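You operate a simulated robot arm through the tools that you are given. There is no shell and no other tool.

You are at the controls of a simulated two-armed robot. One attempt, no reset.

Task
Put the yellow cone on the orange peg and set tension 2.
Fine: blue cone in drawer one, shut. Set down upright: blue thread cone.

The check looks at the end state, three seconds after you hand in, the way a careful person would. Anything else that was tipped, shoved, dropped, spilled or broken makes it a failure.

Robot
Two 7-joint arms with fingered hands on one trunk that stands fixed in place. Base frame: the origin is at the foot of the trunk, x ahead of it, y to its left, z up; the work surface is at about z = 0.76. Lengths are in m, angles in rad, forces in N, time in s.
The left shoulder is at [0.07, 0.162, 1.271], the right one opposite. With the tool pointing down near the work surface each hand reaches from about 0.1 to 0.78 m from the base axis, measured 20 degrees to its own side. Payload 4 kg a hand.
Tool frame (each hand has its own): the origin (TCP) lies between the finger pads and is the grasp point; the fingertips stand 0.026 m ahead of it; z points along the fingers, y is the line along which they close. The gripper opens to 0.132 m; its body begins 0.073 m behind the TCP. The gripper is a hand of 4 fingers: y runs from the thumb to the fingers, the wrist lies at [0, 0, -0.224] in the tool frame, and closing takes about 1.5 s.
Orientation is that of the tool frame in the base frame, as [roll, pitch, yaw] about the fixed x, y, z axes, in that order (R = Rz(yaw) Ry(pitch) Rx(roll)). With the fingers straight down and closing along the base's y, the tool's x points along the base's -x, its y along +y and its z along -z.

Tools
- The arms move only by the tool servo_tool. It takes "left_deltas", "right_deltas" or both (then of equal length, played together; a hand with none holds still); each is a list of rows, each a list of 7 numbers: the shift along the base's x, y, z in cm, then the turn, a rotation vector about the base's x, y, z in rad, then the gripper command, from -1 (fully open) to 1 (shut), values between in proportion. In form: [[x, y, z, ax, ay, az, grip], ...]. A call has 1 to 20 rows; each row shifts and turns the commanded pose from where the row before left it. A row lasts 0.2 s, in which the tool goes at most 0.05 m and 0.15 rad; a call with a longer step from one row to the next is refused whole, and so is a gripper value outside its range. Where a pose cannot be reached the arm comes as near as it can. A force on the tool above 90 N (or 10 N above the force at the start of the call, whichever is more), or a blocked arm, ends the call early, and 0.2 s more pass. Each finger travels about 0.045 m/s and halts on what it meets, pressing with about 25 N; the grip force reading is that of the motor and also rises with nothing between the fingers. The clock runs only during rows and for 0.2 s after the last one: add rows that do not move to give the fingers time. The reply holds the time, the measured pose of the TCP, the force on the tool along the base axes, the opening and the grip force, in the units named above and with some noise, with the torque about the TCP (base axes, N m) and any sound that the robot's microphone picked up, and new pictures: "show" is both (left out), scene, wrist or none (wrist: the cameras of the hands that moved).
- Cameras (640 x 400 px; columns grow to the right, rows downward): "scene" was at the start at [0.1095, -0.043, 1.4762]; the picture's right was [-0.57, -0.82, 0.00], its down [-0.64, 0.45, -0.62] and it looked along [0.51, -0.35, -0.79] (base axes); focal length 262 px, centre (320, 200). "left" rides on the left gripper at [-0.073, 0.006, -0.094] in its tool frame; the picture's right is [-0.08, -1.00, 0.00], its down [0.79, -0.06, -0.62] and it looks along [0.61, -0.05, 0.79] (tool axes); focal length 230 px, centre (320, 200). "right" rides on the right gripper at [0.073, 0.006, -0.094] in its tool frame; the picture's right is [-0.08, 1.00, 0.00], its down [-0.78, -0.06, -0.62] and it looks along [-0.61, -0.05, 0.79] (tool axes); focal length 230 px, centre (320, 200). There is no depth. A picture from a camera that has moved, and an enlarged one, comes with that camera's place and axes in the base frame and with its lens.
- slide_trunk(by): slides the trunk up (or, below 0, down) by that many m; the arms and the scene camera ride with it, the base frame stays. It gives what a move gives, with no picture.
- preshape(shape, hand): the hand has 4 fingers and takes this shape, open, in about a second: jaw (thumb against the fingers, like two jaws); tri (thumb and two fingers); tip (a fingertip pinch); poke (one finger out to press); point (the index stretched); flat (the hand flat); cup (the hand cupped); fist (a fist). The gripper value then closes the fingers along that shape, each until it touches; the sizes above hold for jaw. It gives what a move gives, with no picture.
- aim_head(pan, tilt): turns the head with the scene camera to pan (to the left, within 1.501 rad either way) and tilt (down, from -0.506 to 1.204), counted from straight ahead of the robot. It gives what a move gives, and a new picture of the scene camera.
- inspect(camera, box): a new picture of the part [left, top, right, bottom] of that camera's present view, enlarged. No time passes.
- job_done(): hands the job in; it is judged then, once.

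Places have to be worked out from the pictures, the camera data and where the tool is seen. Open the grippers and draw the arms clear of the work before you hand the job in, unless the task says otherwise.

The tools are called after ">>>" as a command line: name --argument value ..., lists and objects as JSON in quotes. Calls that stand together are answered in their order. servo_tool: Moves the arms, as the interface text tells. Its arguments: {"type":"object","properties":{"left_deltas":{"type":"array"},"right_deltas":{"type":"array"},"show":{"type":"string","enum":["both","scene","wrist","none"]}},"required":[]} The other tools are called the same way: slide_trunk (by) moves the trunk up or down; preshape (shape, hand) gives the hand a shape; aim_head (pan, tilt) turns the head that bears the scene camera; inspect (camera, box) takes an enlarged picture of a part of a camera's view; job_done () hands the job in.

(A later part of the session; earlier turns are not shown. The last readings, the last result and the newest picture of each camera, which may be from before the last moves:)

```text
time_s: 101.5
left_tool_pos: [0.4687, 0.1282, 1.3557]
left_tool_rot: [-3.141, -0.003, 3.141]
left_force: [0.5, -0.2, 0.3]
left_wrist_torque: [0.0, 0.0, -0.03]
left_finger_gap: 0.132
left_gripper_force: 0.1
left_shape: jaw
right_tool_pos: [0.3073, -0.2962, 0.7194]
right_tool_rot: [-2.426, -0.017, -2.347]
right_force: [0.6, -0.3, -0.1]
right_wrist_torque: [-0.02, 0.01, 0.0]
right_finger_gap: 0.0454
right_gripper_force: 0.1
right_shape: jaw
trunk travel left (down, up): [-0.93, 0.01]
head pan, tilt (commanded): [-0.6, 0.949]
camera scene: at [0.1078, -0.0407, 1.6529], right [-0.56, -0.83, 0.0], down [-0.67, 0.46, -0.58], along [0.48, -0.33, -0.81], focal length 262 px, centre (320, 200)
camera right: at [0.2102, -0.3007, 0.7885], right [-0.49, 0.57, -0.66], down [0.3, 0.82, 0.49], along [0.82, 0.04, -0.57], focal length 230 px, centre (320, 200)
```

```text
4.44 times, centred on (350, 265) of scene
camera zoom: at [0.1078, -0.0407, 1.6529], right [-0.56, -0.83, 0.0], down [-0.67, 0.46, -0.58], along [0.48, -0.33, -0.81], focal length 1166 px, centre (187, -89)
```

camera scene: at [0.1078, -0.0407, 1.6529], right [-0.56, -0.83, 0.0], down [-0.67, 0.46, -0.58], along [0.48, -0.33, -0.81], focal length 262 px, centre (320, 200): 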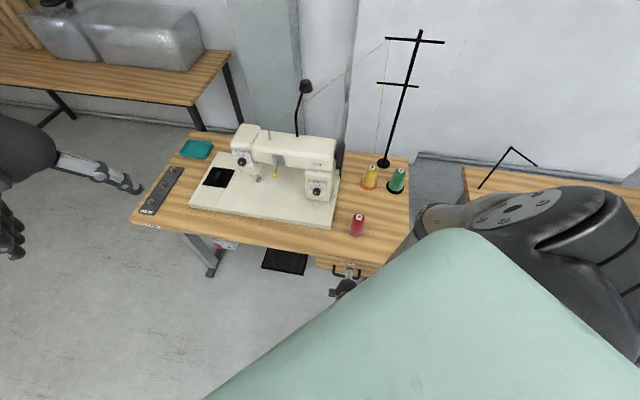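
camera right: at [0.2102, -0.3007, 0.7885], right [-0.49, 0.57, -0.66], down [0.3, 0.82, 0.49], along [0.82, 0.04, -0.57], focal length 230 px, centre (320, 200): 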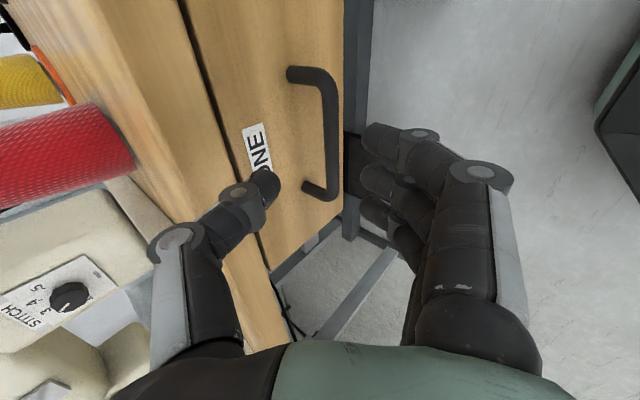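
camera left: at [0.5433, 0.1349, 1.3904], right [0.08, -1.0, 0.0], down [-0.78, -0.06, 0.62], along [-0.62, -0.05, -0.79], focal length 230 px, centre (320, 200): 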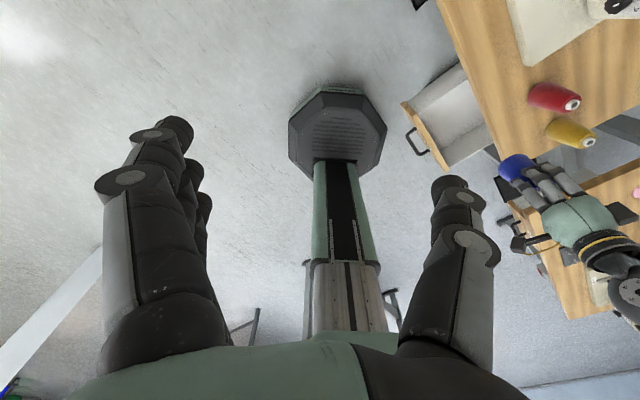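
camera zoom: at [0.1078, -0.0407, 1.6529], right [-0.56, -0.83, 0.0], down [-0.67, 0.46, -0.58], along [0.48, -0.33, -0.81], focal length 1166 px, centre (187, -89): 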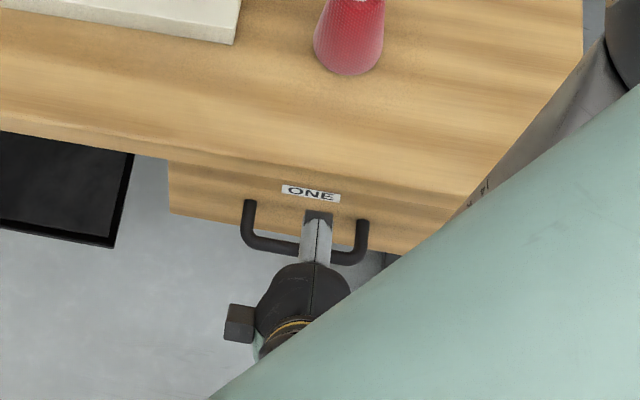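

The bar is back at its original f≈0.472, so the drawer is shut. I'll retreat the right arm along its proven path: back and up, untilt, then out to the right and up.

>>> servo_tool --right_deltas '[[-2.2, 0.4, 2.6, 0, 0, 0, 0.3], [-2.2, 0.4, 2.6, 0, 0, 0, 0.3], [-2.3, 0.4, 2.8, 0, 0, 0, 0.3], [0, -1, 1, 0.1, 0.097, 0, 0.1], [0, -1.5, 1, 0.1, 0.097, 0, 0], [0, -2, 1, 0.1, 0.097, 0, 0], [0, -2, 1, 0.1, 0.097, 0, 0], [0, -2, 2, 0.098, 0.095, 0, 0], [0, -2.5, 3, 0, 0, -0.13, 0], [0, -2.5, 3, 0, 0, -0.13, 0], [0, -2, 3, 0, 0, -0.13, 0], [0, -2, 3, 0, 0, -0.13, 0], [0, -1, 3, 0, 0, -0.13, 0], [0, 0, 3, 0, 0, -0.14, 0]]'

```text
time_s: 104.5
left_tool_pos: [0.468, 0.1284, 1.3561]
left_tool_rot: [3.141, 0.001, -3.141]
left_force: [0.5, -0.2, -0.1]
left_wrist_torque: [-0.03, -0.01, -0.04]
left_finger_gap: 0.1319
left_gripper_force: 0.0
left_shape: jaw
right_tool_pos: [0.2415, -0.4657, 1.039]
right_tool_rot: [-3.117, 0.002, -3.134]
right_force: [-0.3, -0.1, 0.5]
right_wrist_torque: [-0.02, 0.02, 0.0]
right_finger_gap: 0.0655
right_gripper_force: 0.1
right_shape: jaw
trunk travel left (down, up): [-0.93, 0.01]
head pan, tilt (commanded): [-0.6, 0.949]
camera scene: at [0.1076, -0.0396, 1.6528], right [-0.56, -0.83, 0.0], down [-0.67, 0.46, -0.58], along [0.48, -0.33, -0.81], focal length 262 px, centre (320, 200)
camera right: at [0.1681, -0.4579, 1.1329], right [0.07, 1.0, -0.02], down [0.78, -0.04, 0.62], along [0.62, -0.06, -0.79], focal length 230 px, centre (320, 200)
```

scene: 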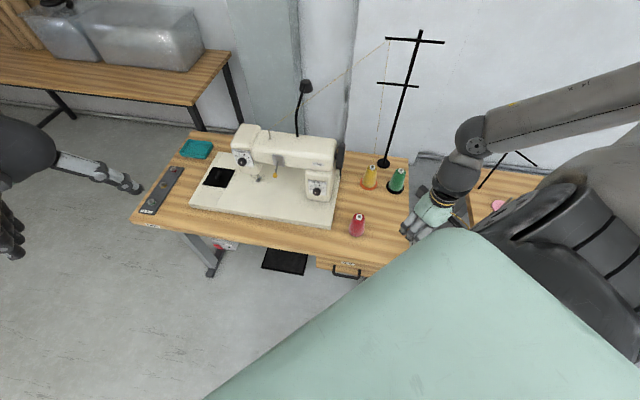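
right: 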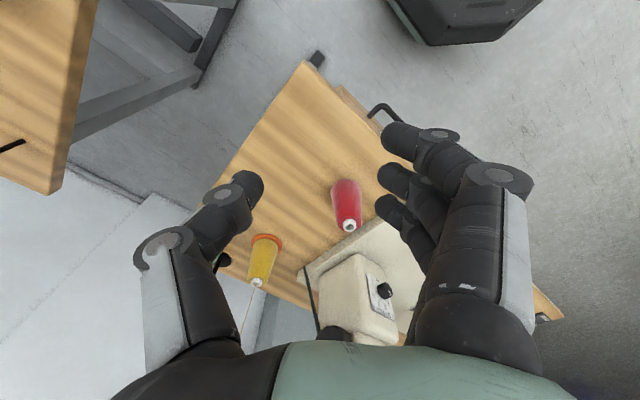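

The drawer is shut and the right arm is clear. I'll raise the right hand higher to leave room, and zoom in on the tension dial.

>>> servo_tool --right_deltas '[[-1, -0.5, 4, 0, 0, 0, -0.5], [-1, -0.5, 4, 0, 0, 0, -1], [-1, -0.5, 4, 0, 0, 0, -1], [-1, -0.5, 4, 0, 0, 0, -1], [-1, -0.5, 4, 0, 0, 0, -1]]' --show "none"

>>> inspect --camera "scene" --box '[225, 140, 265, 175]'

>>> inspect --camera "scene" --box '[180, 110, 350, 240]'

```text
time_s: 105.7
left_tool_pos: [0.468, 0.1288, 1.356]
left_tool_rot: [-3.14, 0.0, -3.141]
left_force: [0.6, 0.1, -0.5]
left_wrist_torque: [-0.02, -0.01, -0.02]
left_finger_gap: 0.1317
left_gripper_force: 0.1
left_shape: jaw
right_tool_pos: [0.1878, -0.4901, 1.2419]
right_tool_rot: [-3.118, 0.002, -3.131]
right_force: [-0.5, 0.3, 0.8]
right_wrist_torque: [0.05, -0.06, -0.01]
right_finger_gap: 0.1321
right_gripper_force: 0.0
right_shape: jaw
trunk travel left (down, up): [-0.93, 0.01]
head pan, tilt (commanded): [-0.6, 0.949]
```

```text
11.43 times, centred on (245, 158) of scene
camera zoom: at [0.1055, -0.0384, 1.653], right [-0.56, -0.83, 0.0], down [-0.67, 0.46, -0.58], along [0.48, -0.33, -0.81], focal length 2997 px, centre (1177, 686)
```

zoom: 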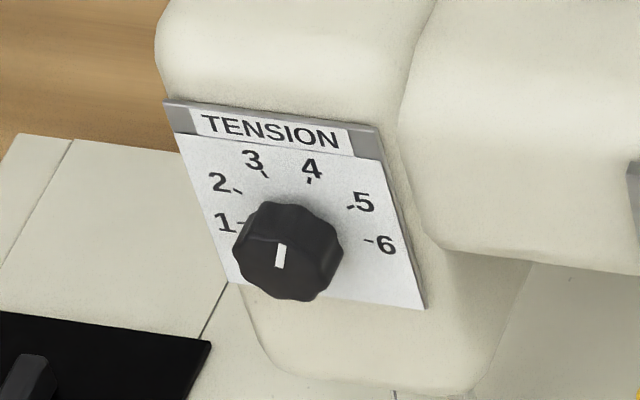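

```text
3.08 times, centred on (265, 175) of scene
camera zoom: at [0.1055, -0.0384, 1.653], right [-0.56, -0.83, 0.0], down [-0.67, 0.46, -0.58], along [0.48, -0.33, -0.81], focal length 807 px, centre (489, 277)
```

zoom: 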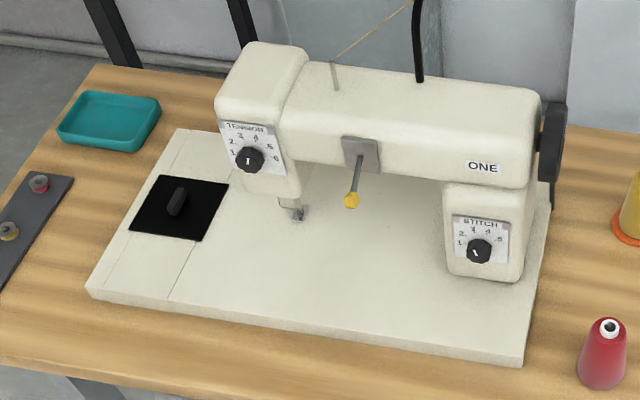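

The TENSION pointer currently reads 4, with ticks spaced about 40°, so setting 2 needs about an 80° counterclockwise turn as seen from the front. I triangulate the knob at about (0.785, −0.178, 0.987), facing the table front. I'll lower the trunk and bring the left hand to point horizontally at the machine, staying well clear.

>>> slide_trunk --by -0.23

>>> servo_tool --left_deltas '[[1.0, -0.75, -0.45, 0, -0.1428, 0, -0.8], [1.0, -0.75, -0.45, 0, -0.1428, 0, -0.5], [1.0, -0.75, -0.45, 0, -0.1428, 0, -0.2], [1.0, -0.75, -0.45, 0, -0.1428, 0, 0], [1.0, -0.75, -0.45, 0, -0.1428, 0, 0], [1.0, -0.75, -0.45, 0, -0.1428, 0, 0], [1.0, -0.75, -0.45, 0, -0.1428, 0, 0], [0.8, -0.75, -0.45, 0, -0.1428, 0, 0], [0.8, -0.75, -0.45, 0, -0.1428, 0, 0], [0.8, -0.75, -0.45, 0, -0.1428, 0, 0], [0.8, -0.75, -0.45, 0, -0.1428, 0, 0], [0.8, -0.75, -0.45, 0, 0, -0.1333, 0], [0.8, -0.75, -0.45, 0, 0, -0.1333, 0], [0.8, -0.75, -0.45, 0, 0, -0.1333, 0], [0.8, -0.75, -0.45, 0, 0, -0.1333, 0], [0.8, -0.75, -0.45, 0, 0, -0.1333, 0], [0.8, -0.75, -0.45, 0, 0, -0.1333, 0]]'

```text
time_s: 108.1
left_tool_pos: [0.4698, 0.1266, 1.1254]
left_tool_rot: [-3.14, 0.001, -3.141]
left_force: [0.0, -0.5, 1.0]
left_wrist_torque: [-0.02, 0.04, -0.01]
left_finger_gap: 0.1317
left_gripper_force: 0.1
left_shape: jaw
right_tool_pos: [0.19, -0.4927, 1.01]
right_tool_rot: [-3.12, 0.001, -3.13]
right_force: [-0.4, -0.6, -0.4]
right_wrist_torque: [0.0, -0.02, 0.02]
right_finger_gap: 0.1318
right_gripper_force: 0.0
right_shape: jaw
trunk travel left (down, up): [-0.7, 0.24]
head pan, tilt (commanded): [-0.6, 0.949]
```

```text
time_s: 111.7
left_tool_pos: [0.6403, 0.0342, 1.1124]
left_tool_rot: [2.788, 1.57, 2.59]
left_force: [0.2, -0.4, -0.6]
left_wrist_torque: [0.02, 0.04, 0.0]
left_finger_gap: 0.0664
left_gripper_force: 0.0
left_shape: jaw
left hand out of reach, approached as far as the arm can: row 10, 11, 13, 14, 15, 16, 17
right_tool_pos: [0.1906, -0.4926, 1.0105]
right_tool_rot: [-3.119, 0.001, -3.131]
right_force: [-0.4, 0.2, 0.1]
right_wrist_torque: [-0.02, 0.0, 0.0]
right_finger_gap: 0.1321
right_gripper_force: 0.1
right_shape: jaw
trunk travel left (down, up): [-0.7, 0.24]
head pan, tilt (commanded): [-0.6, 0.949]
camera scene: at [0.1076, -0.0415, 1.4228], right [-0.56, -0.83, 0.0], down [-0.67, 0.46, -0.58], along [0.48, -0.33, -0.81], focal length 262 px, centre (320, 200)
camera left: at [0.5499, 0.0574, 1.1881], right [-0.2, -0.98, 0.08], down [-0.62, 0.06, -0.78], along [0.76, -0.2, -0.62], focal length 230 px, centre (320, 200)
```

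scene: 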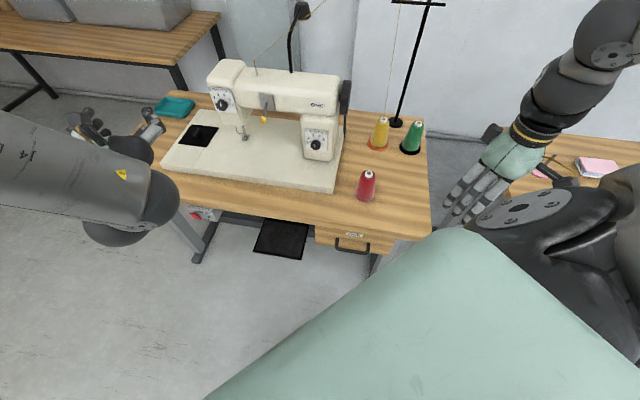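
left: 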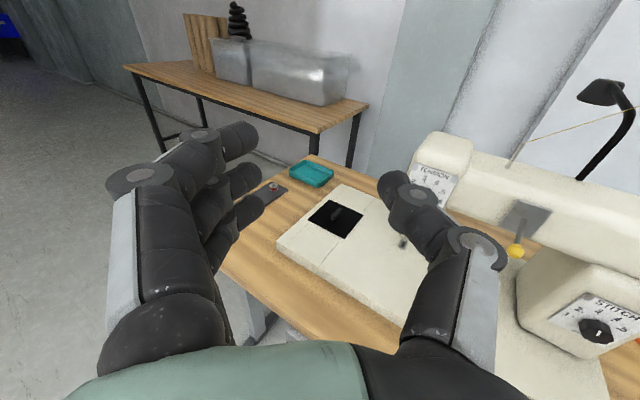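

The hand points horizontally but reached only part of the yaw this close in. Further out the posture should allow more, so I'll move toward the approach point while continuing the yaw.

>>> servo_tool --left_deltas '[[1.5, -1.5, -1.5, 0, 0, 0, 0], [1.5, -1.5, -1.5, 0, 0, 0, 0], [1.5, -1.5, -1.5, 0, 0, -0.1, 0], [1.0, -1.5, -1.5, 0, 0, -0.1, 0], [0.5, -1.5, -1.5, 0, 0, -0.1, 0], [0.5, -1.5, -1.5, 0, 0, -0.1, 0]]'

```text
time_s: 113.1
left_tool_pos: [0.6775, -0.0462, 1.003]
left_tool_rot: [-2.964, 1.435, 2.911]
left_force: [0.1, 0.8, 0.7]
left_wrist_torque: [0.02, 0.02, -0.03]
left_finger_gap: 0.0667
left_gripper_force: 0.1
left_shape: jaw
left hand out of reach, approached as far as the arm can: row 3, 4, 5
right_tool_pos: [0.1922, -0.4911, 1.0105]
right_tool_rot: [-3.119, 0.0, -3.132]
right_force: [-1.0, -0.5, -0.6]
right_wrist_torque: [0.02, 0.03, 0.01]
right_finger_gap: 0.1319
right_gripper_force: 0.1
right_shape: jaw
trunk travel left (down, up): [-0.7, 0.24]
head pan, tilt (commanded): [-0.6, 0.949]
camera scene: at [0.1095, -0.0386, 1.4229], right [-0.56, -0.83, 0.0], down [-0.67, 0.46, -0.58], along [0.48, -0.33, -0.81], focal length 262 px, centre (320, 200)
camera left: at [0.6034, -0.0058, 1.0902], right [-0.39, -0.92, 0.1], down [-0.69, 0.21, -0.69], along [0.62, -0.34, -0.71], focal length 230 px, centre (320, 200)
```

scene: 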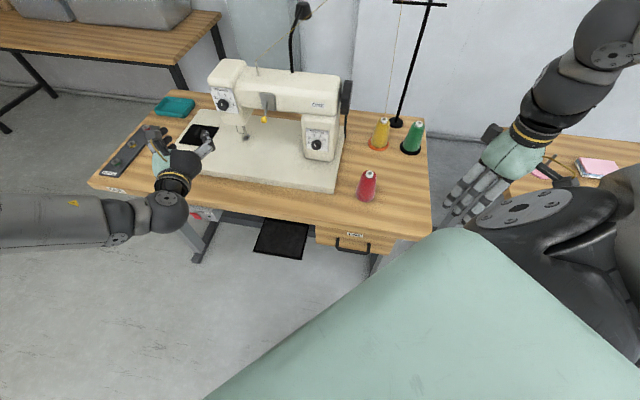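
left: 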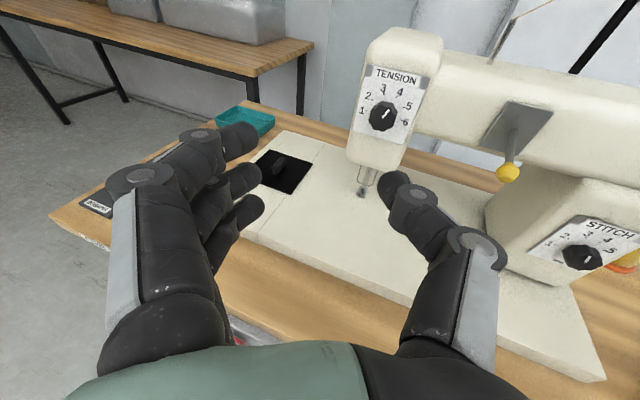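

The left camera now has a clear view of the TENSION dial, pointer at 4. I'll keep adding yaw in small steps and level the hand.

>>> servo_tool --left_deltas '[[0.3, -0.3, 0, 0, 0, -0.1, 0], [0.3, -0.3, 0, 0, 0, -0.1, 0], [0.3, -0.3, 0, 0, 0, -0.1, 0], [0.3, -0.3, 0, 0, 0, -0.09, 0], [0, 0, 0, -0.048, -0.046, 0, 0], [0, 0, 0, -0.048, -0.046, 0, 0]]'

>>> inspect --camera "left" --box '[320, 20, 480, 170]'

```text
time_s: 114.5
left_tool_pos: [0.6879, -0.0612, 1.0046]
left_tool_rot: [-1.544, 1.547, -2.348]
left_force: [-0.7, 0.5, -0.4]
left_wrist_torque: [0.03, 0.03, 0.02]
left_finger_gap: 0.0665
left_gripper_force: 0.0
left_shape: jaw
right_tool_pos: [0.1913, -0.4927, 1.01]
right_tool_rot: [-3.121, 0.003, -3.131]
right_force: [-0.5, -0.3, -0.6]
right_wrist_torque: [0.02, 0.0, -0.02]
right_finger_gap: 0.1318
right_gripper_force: 0.0
right_shape: jaw
trunk travel left (down, up): [-0.7, 0.24]
head pan, tilt (commanded): [-0.6, 0.949]
camera scene: at [0.1081, -0.0413, 1.4228], right [-0.56, -0.83, 0.0], down [-0.67, 0.46, -0.58], along [0.48, -0.33, -0.81], focal length 262 px, centre (320, 200)
camera left: at [0.6286, 0.0106, 1.0785], right [-0.72, -0.69, 0.1], down [-0.48, 0.39, -0.78], along [0.5, -0.61, -0.61], focal length 230 px, centre (320, 200)
```

scene: 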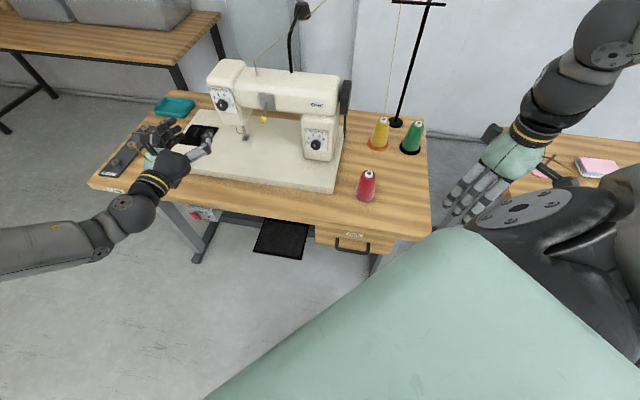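
left: 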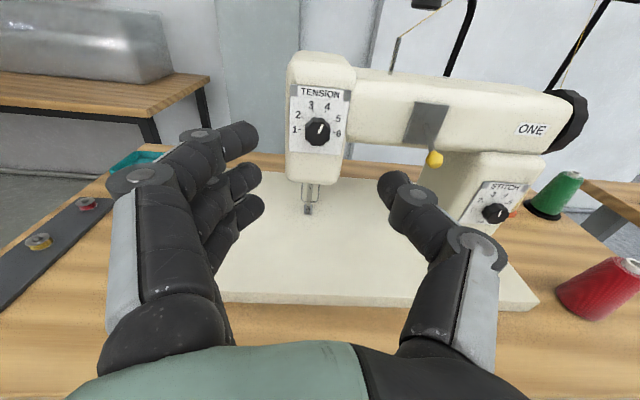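

```text
2.67 times, centred on (400, 95) of left
camera zoom: at [0.6286, 0.0106, 1.0785], right [-0.72, -0.69, 0.1], down [-0.48, 0.39, -0.78], along [0.5, -0.61, -0.61], focal length 614 px, centre (107, 480)
```

zoom: 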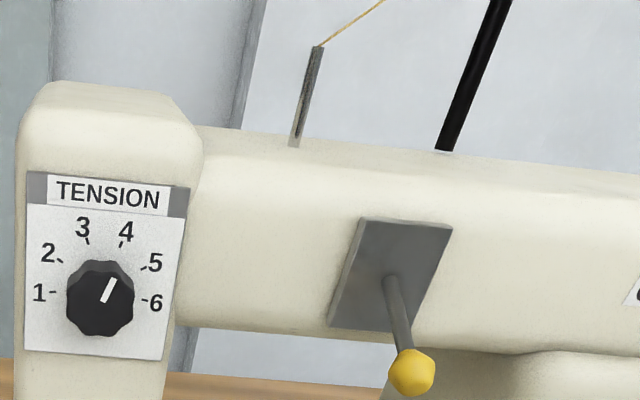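

The hand now points straight at the machine and everything was reachable. I place the knob axis at r≈−0.449, z≈0.978, with its face at f≈0.683 and the plate at f≈0.702. Before touching it, I'll test in free air whether the wrist can make the 80° counterclockwise roll.

>>> servo_tool --left_deltas '[[0, 0, 0, -0.0976, 0.1004, 0, 0], [0, 0, 0, -0.0976, 0.1004, 0, 0], [0, 0, 0, -0.0976, 0.1004, 0, 0], [0, 0, 0, -0.0976, 0.1004, 0, 0], [0, 0, 0, -0.0976, 0.1004, 0, 0], [0, 0, 0, -0.0976, 0.1004, 0, 0], [0, 0, 0, -0.0976, 0.1004, 0, 0], [0, 0, 0, -0.0976, 0.1004, 0, 0], [0, 0, 0, -0.0976, 0.1004, 0, 0], [0, 0, 0, -0.0976, 0.1004, 0, 0]]'

```text
time_s: 116.7
left_tool_pos: [0.6873, -0.0615, 1.0049]
left_tool_rot: [-1.566, 0.148, -2.369]
left_force: [0.3, 0.4, 0.1]
left_wrist_torque: [0.02, 0.01, -0.02]
left_finger_gap: 0.0665
left_gripper_force: 0.1
left_shape: jaw
right_tool_pos: [0.1896, -0.4925, 1.0109]
right_tool_rot: [-3.12, 0.002, -3.133]
right_force: [-0.4, 0.0, 0.3]
right_wrist_torque: [0.01, -0.01, 0.03]
right_finger_gap: 0.1318
right_gripper_force: 0.0
right_shape: jaw
trunk travel left (down, up): [-0.7, 0.24]
head pan, tilt (commanded): [-0.6, 0.949]
camera scene: at [0.1076, -0.0406, 1.4229], right [-0.56, -0.83, 0.0], down [-0.67, 0.46, -0.58], along [0.48, -0.33, -0.81], focal length 262 px, centre (320, 200)
camera left: at [0.675, 0.0567, 1.0114], right [-0.05, -0.04, 1.0], down [-0.99, -0.11, -0.06], along [0.11, -0.99, -0.04], focal length 230 px, centre (320, 200)
```

scene: 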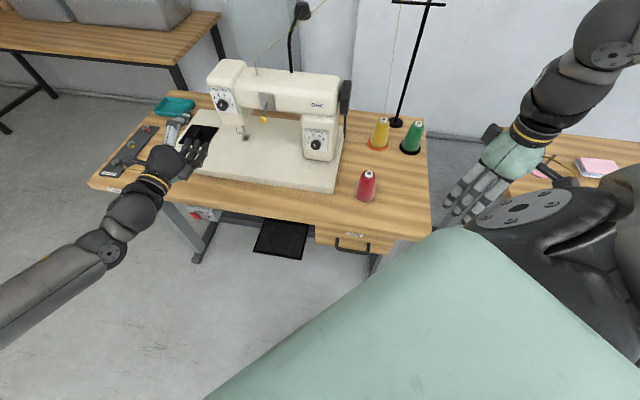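
left: 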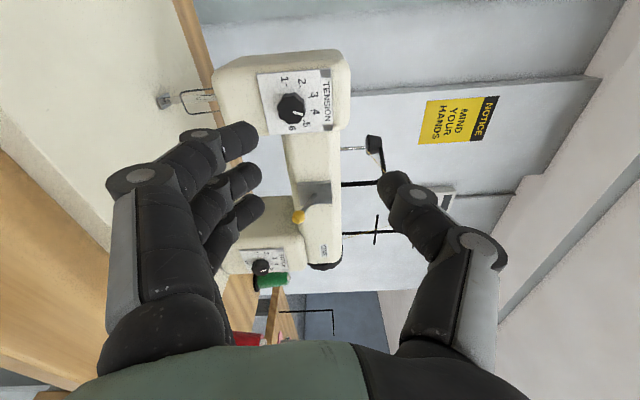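

The full 80° roll works in place. I'll roll back to the start orientation, drop to the knob's height, and approach to about 7 cm short to verify alignment.

>>> servo_tool --left_deltas '[[0, 0, -0.26, 0.0976, -0.1004, 0, 0], [0, 0, -0.26, 0.0976, -0.1004, 0, 0], [0, 0, -0.26, 0.0976, -0.1004, 0, 0], [0, 0, -0.26, 0.0976, -0.1004, 0, 0], [0, 0, -0.26, 0.0976, -0.1004, 0, 0], [0, 0, -0.26, 0.0976, -0.1004, 0, 0], [0, 0, -0.26, 0.0976, -0.1004, 0, 0], [0, 0, -0.26, 0.0976, -0.1004, 0, 0], [0, 0, -0.26, 0.0976, -0.1004, 0, 0], [0, 0, -0.26, 0.0976, -0.1004, 0, 0], [1.4, -1.45, 0, 0, 0, 0, 0], [1.4, -1.45, 0, 0, 0, 0, 0], [1.4, -1.45, 0, 0, 0, 0, 0], [1.1, -1.1, 0, 0, 0, 0, 0]]'

>>> inspect --camera "left" --box '[220, 80, 420, 220]'

>>> inspect --camera "scene" --box '[140, 60, 300, 180]'

```text
time_s: 119.7
left_tool_pos: [0.7415, -0.1171, 0.9769]
left_tool_rot: [-1.542, 1.549, -2.346]
left_force: [0.4, 0.0, 0.0]
left_wrist_torque: [0.05, -0.01, 0.0]
left_finger_gap: 0.0667
left_gripper_force: 0.1
left_shape: jaw
right_tool_pos: [0.1911, -0.494, 1.01]
right_tool_rot: [-3.121, 0.002, -3.13]
right_force: [-0.5, 0.2, 0.6]
right_wrist_torque: [0.0, -0.02, -0.01]
right_finger_gap: 0.1319
right_gripper_force: 0.1
right_shape: jaw
trunk travel left (down, up): [-0.7, 0.24]
head pan, tilt (commanded): [-0.6, 0.949]
camera scene: at [0.108, -0.0409, 1.4228], right [-0.56, -0.83, 0.0], down [-0.67, 0.46, -0.58], along [0.48, -0.33, -0.81], focal length 262 px, centre (320, 200)
camera left: at [0.6824, -0.0447, 1.0523], right [-0.72, -0.69, 0.1], down [-0.48, 0.39, -0.78], along [0.5, -0.61, -0.61], focal length 230 px, centre (320, 200)
```

scene: 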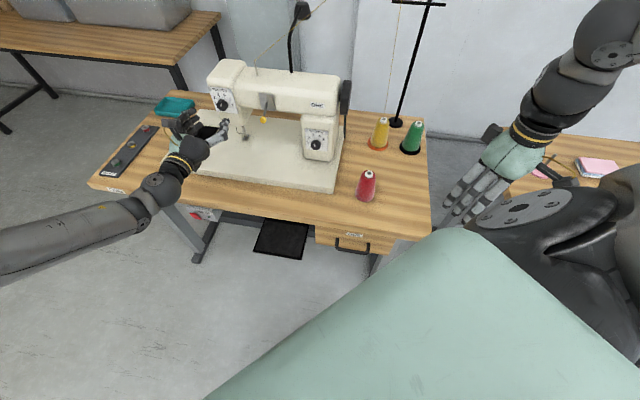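
left: 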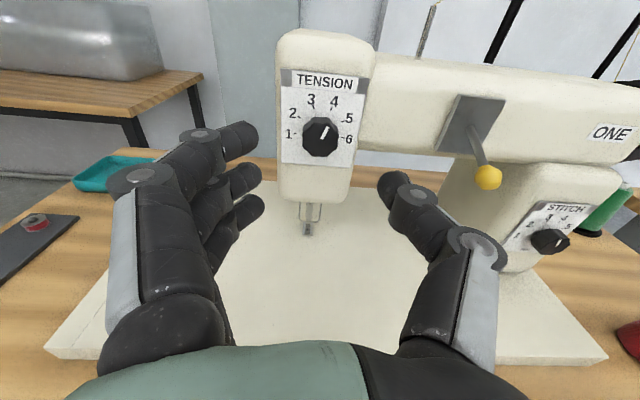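

```text
2.86 times, centred on (320, 150) of left
camera zoom: at [0.6824, -0.0447, 1.0523], right [-0.72, -0.69, 0.1], down [-0.48, 0.39, -0.78], along [0.5, -0.61, -0.61], focal length 657 px, centre (320, 343)
```

zoom: 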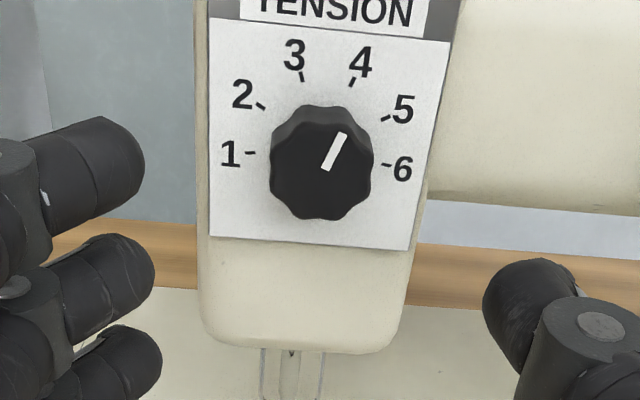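

```text
3.33 times, centred on (220, 120) of scene
camera zoom: at [0.108, -0.0409, 1.4228], right [-0.56, -0.83, 0.0], down [-0.67, 0.46, -0.58], along [0.48, -0.33, -0.81], focal length 874 px, centre (653, 467)
```

zoom: 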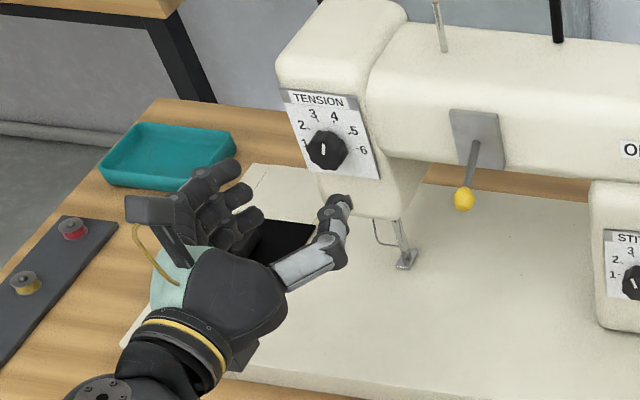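

The knob lies almost exactly on the tool axis. I'll advance about 7 cm so that the fingertips straddle it just short of the plate.

>>> servo_tool --left_deltas '[[1.0, -1.03, 0, 0, 0, 0, 0], [1.0, -1.03, 0, 0, 0, 0, 0], [1.0, -1.03, 0, 0, 0, 0, 0], [1.0, -1.03, 0, 0, 0, 0, 0], [0.8, -0.82, 0, 0, 0, 0, 0]]'

>>> inspect --camera "left" --box '[220, 80, 420, 220]'

>>> inspect --camera "scene" --box '[160, 60, 300, 160]'

```text
time_s: 120.9
left_tool_pos: [0.7901, -0.1651, 0.9789]
left_tool_rot: [-1.579, 1.547, -2.382]
left_force: [-0.7, 0.7, 0.2]
left_wrist_torque: [0.0, -0.01, -0.02]
left_finger_gap: 0.0663
left_gripper_force: 0.2
left_shape: jaw
right_tool_pos: [0.1905, -0.4924, 1.011]
right_tool_rot: [-3.119, 0.001, -3.132]
right_force: [-0.6, 0.3, 0.8]
right_wrist_torque: [0.0, -0.02, 0.02]
right_finger_gap: 0.132
right_gripper_force: 0.0
right_shape: jaw
trunk travel left (down, up): [-0.7, 0.24]
head pan, tilt (commanded): [-0.6, 0.949]
camera scene: at [0.1078, -0.0412, 1.4228], right [-0.56, -0.83, 0.0], down [-0.67, 0.46, -0.58], along [0.48, -0.33, -0.81], focal length 262 px, centre (320, 200)
camera left: at [0.7297, -0.0935, 1.0527], right [-0.72, -0.69, 0.1], down [-0.48, 0.39, -0.78], along [0.5, -0.61, -0.61], focal length 230 px, centre (320, 200)
```

scene: 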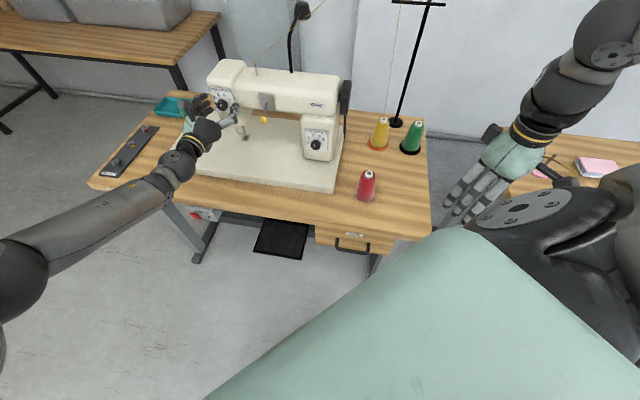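
left: 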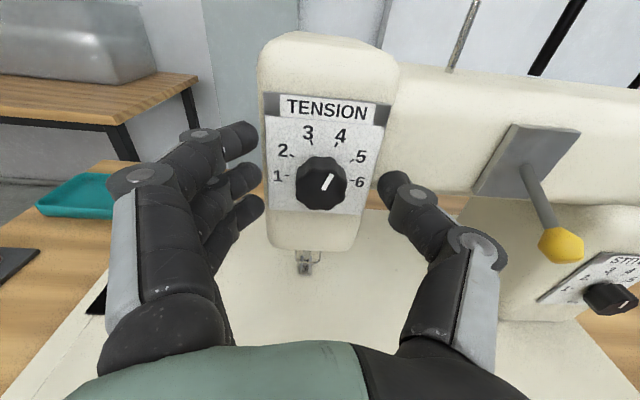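

```text
2.86 times, centred on (320, 150) of left
camera zoom: at [0.7297, -0.0935, 1.0527], right [-0.72, -0.69, 0.1], down [-0.48, 0.39, -0.78], along [0.5, -0.61, -0.61], focal length 657 px, centre (320, 343)
```

zoom: 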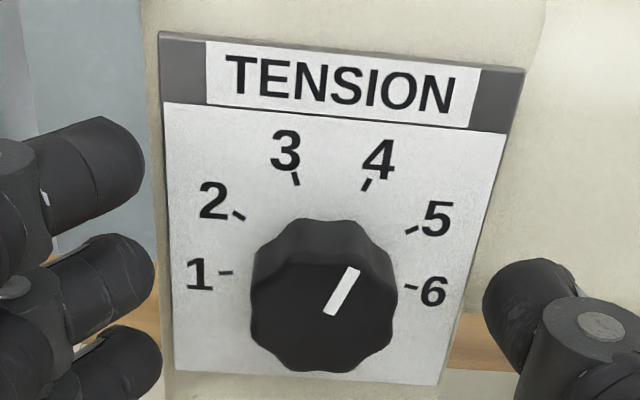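

```text
4.00 times, centred on (230, 110) of scene
camera zoom: at [0.1078, -0.0412, 1.4228], right [-0.56, -0.83, 0.0], down [-0.67, 0.46, -0.58], along [0.48, -0.33, -0.81], focal length 1049 px, centre (680, 560)
```

zoom: 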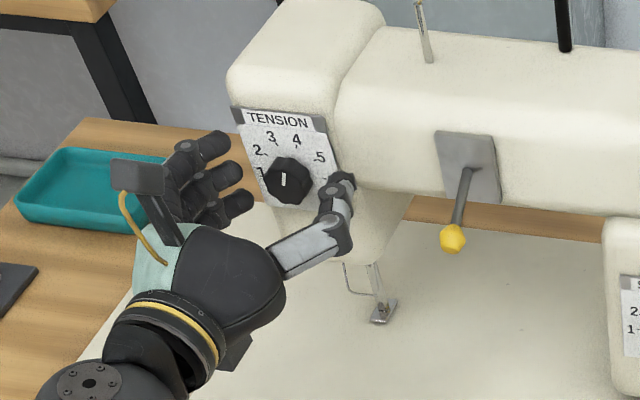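

The knob face is about 1 cm ahead of the TCP, so the tips overlap most of the knob and are centred on it. I'll close gently.

>>> servo_tool --left_deltas '[[0, 0, 0, 0, 0, 0, 0.2], [0, 0, 0, 0, 0, 0, 0.4], [0, 0, 0, 0, 0, 0, 0.6], [0, 0, 0, 0, 0, 0, 0.8], [0, 0, 0, 0, 0, 0, 1], [0, 0, 0, 0, 0, 0, 1]]' --show "wrist"

>>> inspect --camera "left" --box '[220, 80, 420, 240]'

>>> inspect --camera "scene" --box '[180, 70, 270, 150]'

```text
time_s: 122.3
left_tool_pos: [0.7884, -0.168, 0.9787]
left_tool_rot: [-1.588, 1.549, -2.391]
left_force: [-1.8, -2.5, -1.1]
left_wrist_torque: [0.03, 0.01, 0.07]
left_finger_gap: 0.0114
left_gripper_force: 25.2
left_shape: jaw
right_tool_pos: [0.1916, -0.492, 1.0097]
right_tool_rot: [-3.12, 0.001, -3.132]
right_force: [0.2, -0.6, -0.7]
right_wrist_torque: [0.01, 0.01, 0.0]
right_finger_gap: 0.1322
right_gripper_force: 0.0
right_shape: jaw
trunk travel left (down, up): [-0.7, 0.24]
head pan, tilt (commanded): [-0.6, 0.949]
camera left: at [0.7286, -0.0949, 1.0526], right [-0.72, -0.69, 0.1], down [-0.48, 0.39, -0.78], along [0.5, -0.61, -0.61], focal length 230 px, centre (320, 200)
```

left: 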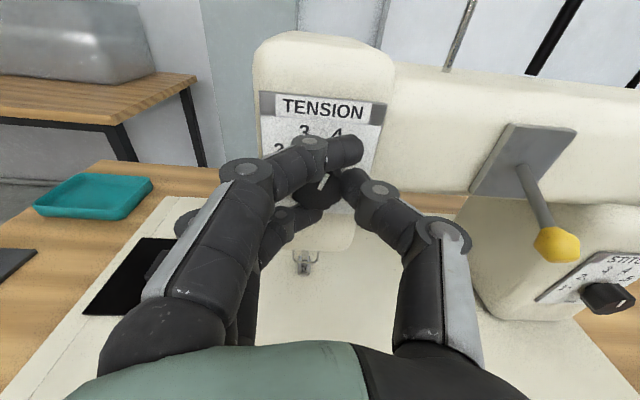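

```text
2.50 times, centred on (320, 160) of left
camera zoom: at [0.7286, -0.0949, 1.0526], right [-0.72, -0.69, 0.1], down [-0.48, 0.39, -0.78], along [0.5, -0.61, -0.61], focal length 575 px, centre (320, 300)
```

zoom: 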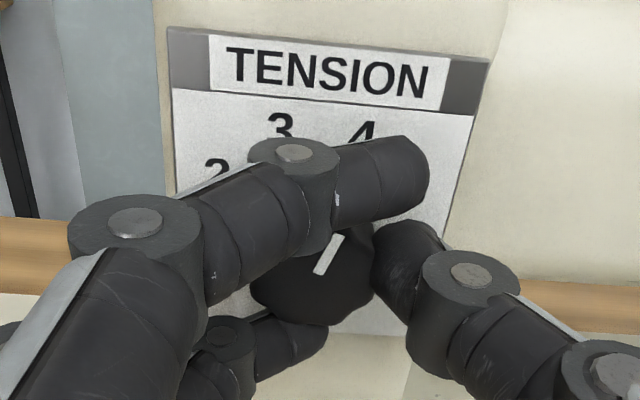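

```text
5.00 times, centred on (225, 110) of scene
camera zoom: at [0.1074, -0.0416, 1.4228], right [-0.57, -0.82, 0.0], down [-0.67, 0.46, -0.58], along [0.48, -0.33, -0.81], focal length 1311 px, centre (795, 650)
```

zoom: 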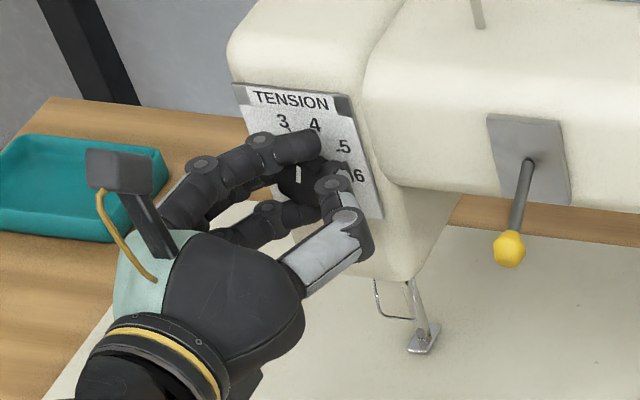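

The thumb and middle finger hold the knob from both sides. I'll turn counterclockwise in stages, checking the pointer along the way.

>>> servo_tool --left_deltas '[[0, 0, 0, -0.0558, 0.0574, 0, 1], [0, 0, 0, -0.0558, 0.0574, 0, 1], [0, 0, 0, -0.0558, 0.0574, 0, 1], [0, 0, 0, -0.0558, 0.0574, 0, 1], [0, 0, 0, -0.0558, 0.0574, 0, 1]]' --show "wrist"

>>> inspect --camera "left" --box '[220, 80, 420, 240]'

>>> inspect --camera "scene" --box '[190, 75, 260, 135]'

```text
time_s: 123.5
left_tool_pos: [0.7886, -0.1658, 0.9776]
left_tool_rot: [-1.567, 1.146, -2.37]
left_force: [-1.6, -5.5, -1.4]
left_wrist_torque: [0.01, -0.04, -0.01]
left_finger_gap: 0.0112
left_gripper_force: 25.2
left_shape: jaw
right_tool_pos: [0.19, -0.4935, 1.0116]
right_tool_rot: [-3.119, 0.003, -3.132]
right_force: [0.3, 0.7, -0.3]
right_wrist_torque: [0.0, 0.02, 0.01]
right_finger_gap: 0.132
right_gripper_force: 0.0
right_shape: jaw
trunk travel left (down, up): [-0.7, 0.24]
head pan, tilt (commanded): [-0.6, 0.949]
camera left: at [0.7491, -0.0746, 1.0442], right [-0.63, -0.61, 0.48], down [-0.7, 0.18, -0.69], along [0.33, -0.77, -0.54], focal length 230 px, centre (320, 200)
```

left: 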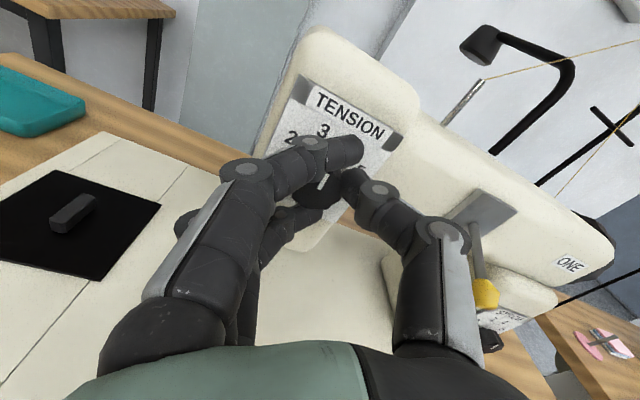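

```text
2.50 times, centred on (320, 160) of left
camera zoom: at [0.7491, -0.0746, 1.0442], right [-0.63, -0.61, 0.48], down [-0.7, 0.18, -0.69], along [0.33, -0.77, -0.54], focal length 575 px, centre (320, 300)
```

zoom: 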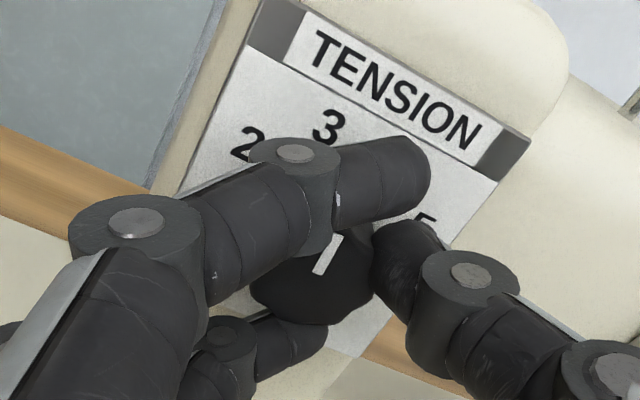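

```text
6.67 times, centred on (225, 105) of scene
camera zoom: at [0.1078, -0.0419, 1.4228], right [-0.57, -0.82, 0.0], down [-0.67, 0.46, -0.58], along [0.48, -0.33, -0.81], focal length 1748 px, centre (953, 833)
```

zoom: 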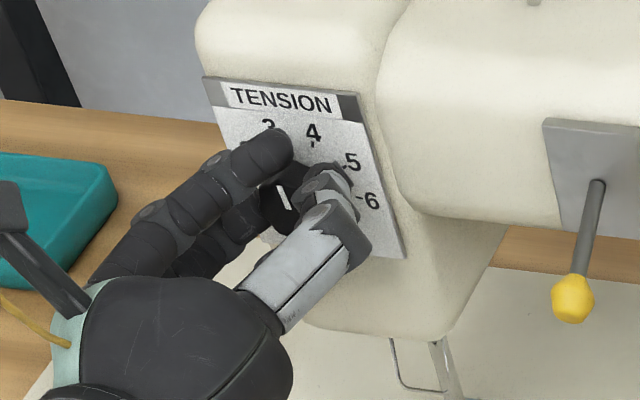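

The knob is turning with the hand: the pointer stays fixed in the wrist view while the plate rotates. I'll continue most of the way.

>>> servo_tool --left_deltas '[[0, 0, 0, -0.0697, 0.0717, 0, 1], [0, 0, 0, -0.0697, 0.0717, 0, 1], [0, 0, 0, -0.0697, 0.0717, 0, 1], [0, 0, 0, -0.0697, 0.0717, 0, 1], [0, 0, 0, -0.0697, 0.0717, 0, 1], [0, 0, 0, -0.0697, 0.0717, 0, 1], [0, 0, 0, -0.0697, 0.0717, 0, 1], [0, 0, 0, -0.0697, 0.0717, 0, 1]]' --show "both"

>>> inspect --camera "left" --box '[220, 80, 420, 240]'

>>> inspect --camera "scene" --box '[190, 75, 260, 135]'

```text
time_s: 125.3
left_tool_pos: [0.7885, -0.1654, 0.9777]
left_tool_rot: [-1.566, 0.345, -2.369]
left_force: [6.9, -1.6, 3.9]
left_wrist_torque: [0.02, 0.0, 0.16]
left_finger_gap: 0.0104
left_gripper_force: 24.9
left_shape: jaw
right_tool_pos: [0.1901, -0.4936, 1.0114]
right_tool_rot: [-3.122, 0.002, -3.13]
right_force: [1.0, -0.2, 1.3]
right_wrist_torque: [-0.01, 0.04, -0.01]
right_finger_gap: 0.1319
right_gripper_force: 0.1
right_shape: jaw
trunk travel left (down, up): [-0.7, 0.24]
head pan, tilt (commanded): [-0.6, 0.949]
camera scene: at [0.1084, -0.0409, 1.4228], right [-0.56, -0.83, 0.0], down [-0.67, 0.46, -0.58], along [0.48, -0.33, -0.81], focal length 262 px, centre (320, 200)
camera left: at [0.7751, -0.0487, 0.9988], right [-0.19, -0.18, 0.96], down [-0.97, -0.09, -0.21], along [0.12, -0.98, -0.16], focal length 230 px, centre (320, 200)
```

scene: 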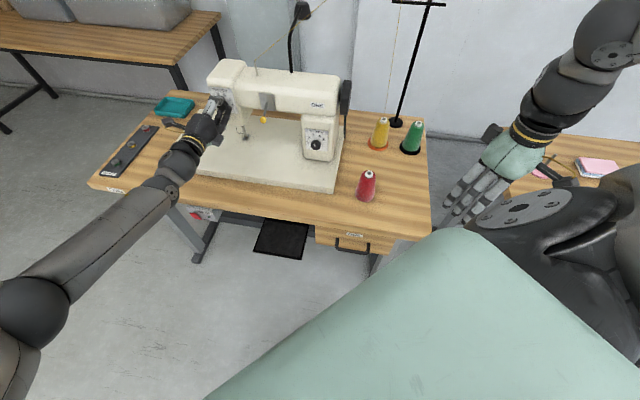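
left: 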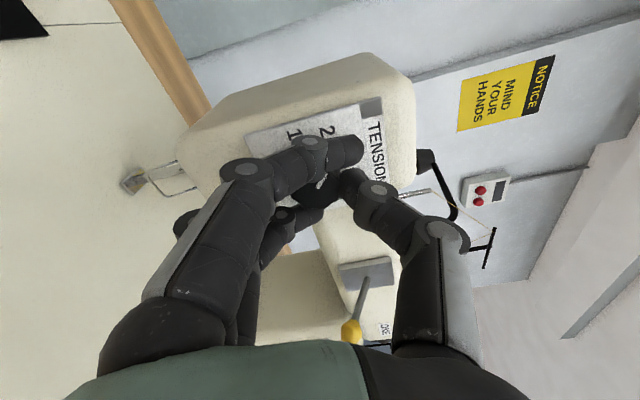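

```text
2.50 times, centred on (320, 160) of left
camera zoom: at [0.7751, -0.0487, 0.9988], right [-0.19, -0.18, 0.96], down [-0.97, -0.09, -0.21], along [0.12, -0.98, -0.16], focal length 575 px, centre (320, 300)
```

zoom: 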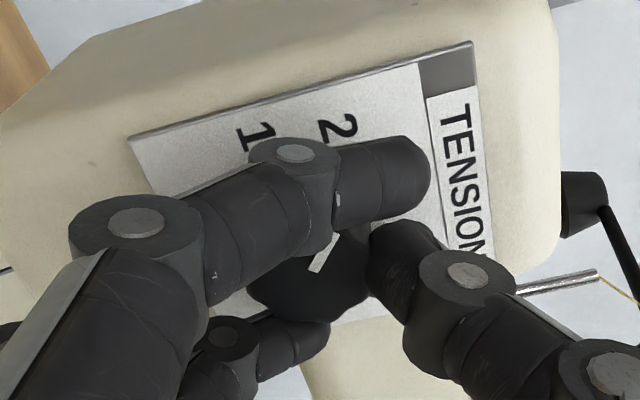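

```text
6.67 times, centred on (225, 105) of scene
camera zoom: at [0.1084, -0.0409, 1.4228], right [-0.56, -0.83, 0.0], down [-0.67, 0.46, -0.58], along [0.48, -0.33, -0.81], focal length 1748 px, centre (953, 833)
```

zoom: 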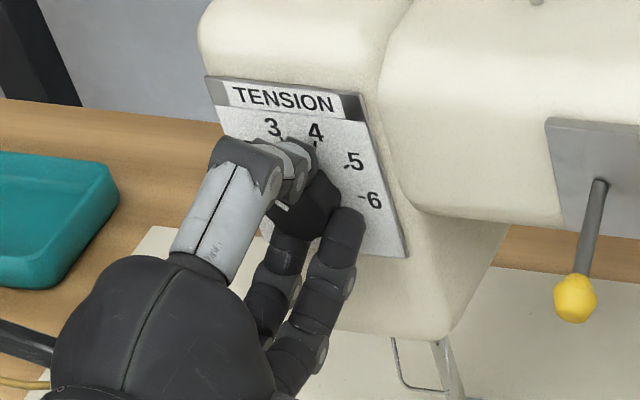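

Total turn so far is about 69°. I'll add the remaining 0.19 rad.

>>> servo_tool --left_deltas '[[0, 0, 0, -0.0662, 0.0681, 0, 1], [0, 0, 0, -0.0662, 0.0681, 0, 1], [0, 0, 0, 0, 0, 0, 1]]' --show "wrist"

>>> inspect --camera "scene" --box '[195, 80, 255, 130]'

>>> inspect --camera "left" --box '[240, 80, 400, 220]'

```text
time_s: 126.1
left_tool_pos: [0.7906, -0.1646, 0.9776]
left_tool_rot: [-1.567, 0.156, -2.369]
left_force: [7.8, 2.7, 4.3]
left_wrist_torque: [0.02, 0.03, 0.18]
left_finger_gap: 0.0104
left_gripper_force: 25.6
left_shape: jaw
right_tool_pos: [0.1922, -0.4927, 1.0121]
right_tool_rot: [-3.121, 0.001, -3.131]
right_force: [-0.2, 0.7, 0.9]
right_wrist_torque: [-0.03, -0.01, -0.01]
right_finger_gap: 0.132
right_gripper_force: 0.0
right_shape: jaw
trunk travel left (down, up): [-0.7, 0.24]
head pan, tilt (commanded): [-0.6, 0.949]
camera left: at [0.7771, -0.0468, 0.9848], right [-0.06, -0.05, 1.0], down [-0.99, -0.11, -0.06], along [0.11, -0.99, -0.05], focal length 230 px, centre (320, 200)
```

left: 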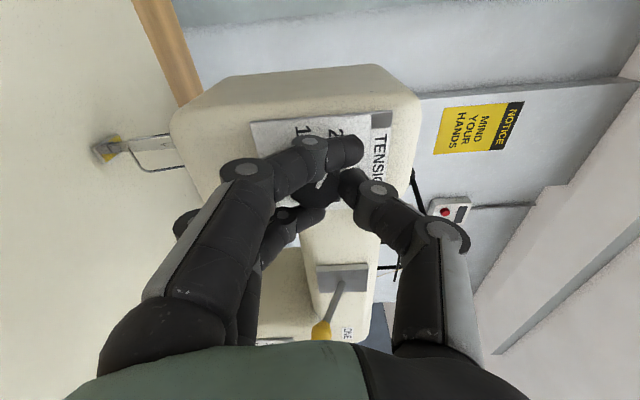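

```text
8.00 times, centred on (225, 105) of scene
camera zoom: at [0.1086, -0.0402, 1.4228], right [-0.56, -0.83, 0.0], down [-0.67, 0.46, -0.58], along [0.48, -0.33, -0.81], focal length 2098 px, centre (1080, 960)
```

zoom: 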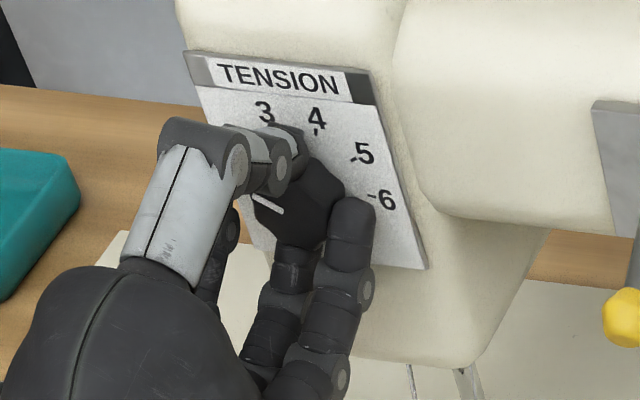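

```text
2.86 times, centred on (320, 150) of left
camera zoom: at [0.7771, -0.0468, 0.9848], right [-0.06, -0.05, 1.0], down [-0.99, -0.11, -0.06], along [0.11, -0.99, -0.05], focal length 657 px, centre (320, 343)
```

zoom: 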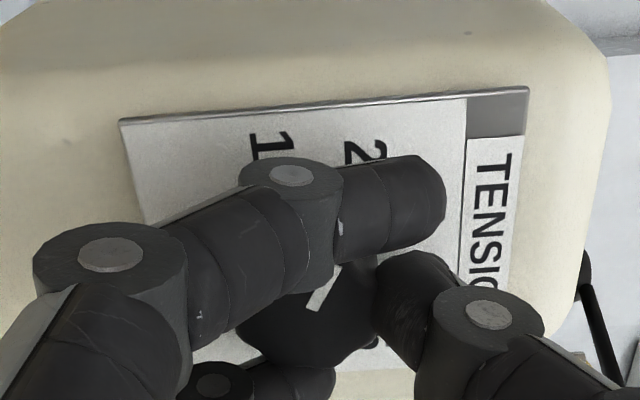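

The hand has turned 79.8° in total with no visible slip. I'll release the knob and back away to read the dial.

>>> servo_tool --left_deltas '[[0, 0, 0, 0, 0, 0, 0.6], [0, 0, 0, 0, 0, 0, 0.3], [0, 0, 0, 0, 0, 0, 0.0], [0, 0, 0, 0, 0, 0, 0.0], [0, 0, 0, 0, 0, 0, 0.0], [-1.0, 1.03, 0, 0, 0, 0, 0], [-1.0, 1.03, 0, 0, 0, 0, 0], [-1.0, 1.03, 0, 0, 0, 0, 0], [-1.4, 1.44, 0, 0, 0, 0, 0], [-1.4, 1.44, 0, 0, 0, 0, 0]]' --show "both"

>>> inspect --camera "scene" --box '[195, 80, 255, 130]'

>>> inspect --camera "left" --box '[220, 60, 400, 200]'

```text
time_s: 128.3
left_tool_pos: [0.7297, -0.1054, 0.9805]
left_tool_rot: [-1.567, 0.159, -2.37]
left_force: [0.6, -0.3, 0.3]
left_wrist_torque: [0.0, 0.0, 0.0]
left_finger_gap: 0.0651
left_gripper_force: 0.0
left_shape: jaw
right_tool_pos: [0.191, -0.492, 1.0111]
right_tool_rot: [-3.119, 0.002, -3.131]
right_force: [-0.1, 0.4, -0.1]
right_wrist_torque: [0.02, -0.02, 0.05]
right_finger_gap: 0.132
right_gripper_force: 0.1
right_shape: jaw
trunk travel left (down, up): [-0.7, 0.24]
head pan, tilt (commanded): [-0.6, 0.949]
camera scene: at [0.1072, -0.04, 1.4229], right [-0.56, -0.83, 0.0], down [-0.67, 0.46, -0.58], along [0.48, -0.33, -0.81], focal length 262 px, centre (320, 200)
camera left: at [0.7174, 0.0124, 0.9877], right [-0.06, -0.05, 1.0], down [-0.99, -0.1, -0.07], along [0.11, -0.99, -0.05], focal length 230 px, centre (320, 200)
```

scene: 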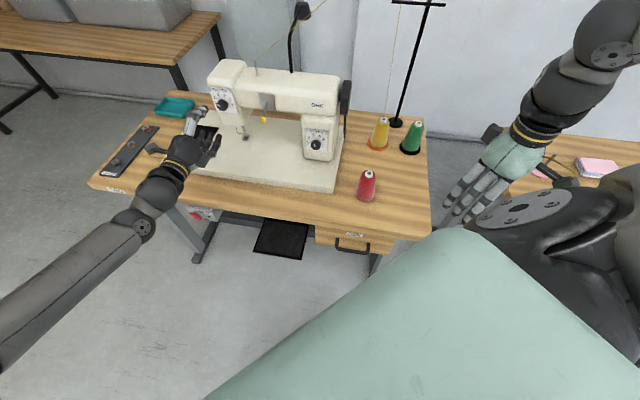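
left: 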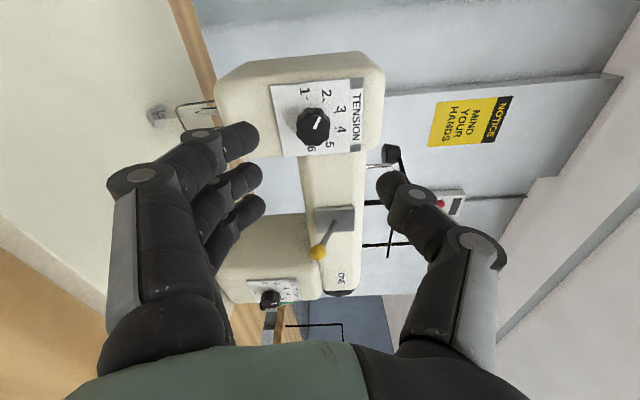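

```text
8.00 times, centred on (225, 105) of scene
camera zoom: at [0.1072, -0.04, 1.4229], right [-0.56, -0.83, 0.0], down [-0.67, 0.46, -0.58], along [0.48, -0.33, -0.81], focal length 2098 px, centre (1080, 960)
```

zoom: 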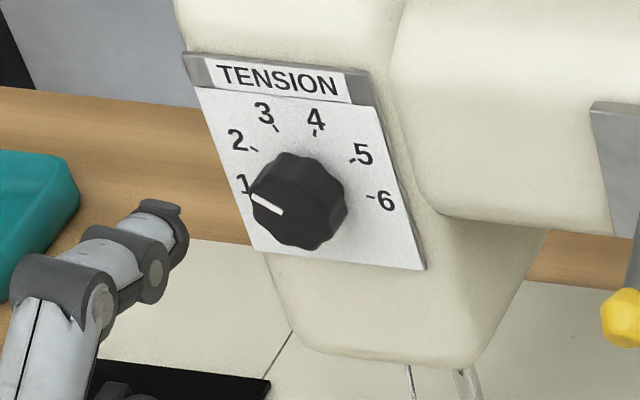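

```text
2.86 times, centred on (310, 130) of left
camera zoom: at [0.7174, 0.0124, 0.9877], right [-0.06, -0.05, 1.0], down [-0.99, -0.1, -0.07], along [0.11, -0.99, -0.05], focal length 657 px, centre (349, 400)
```

zoom: 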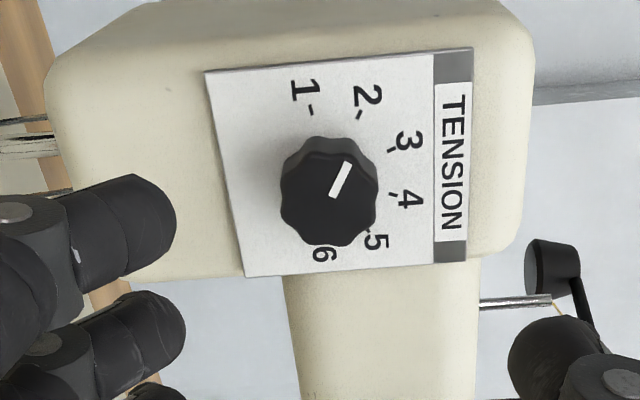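

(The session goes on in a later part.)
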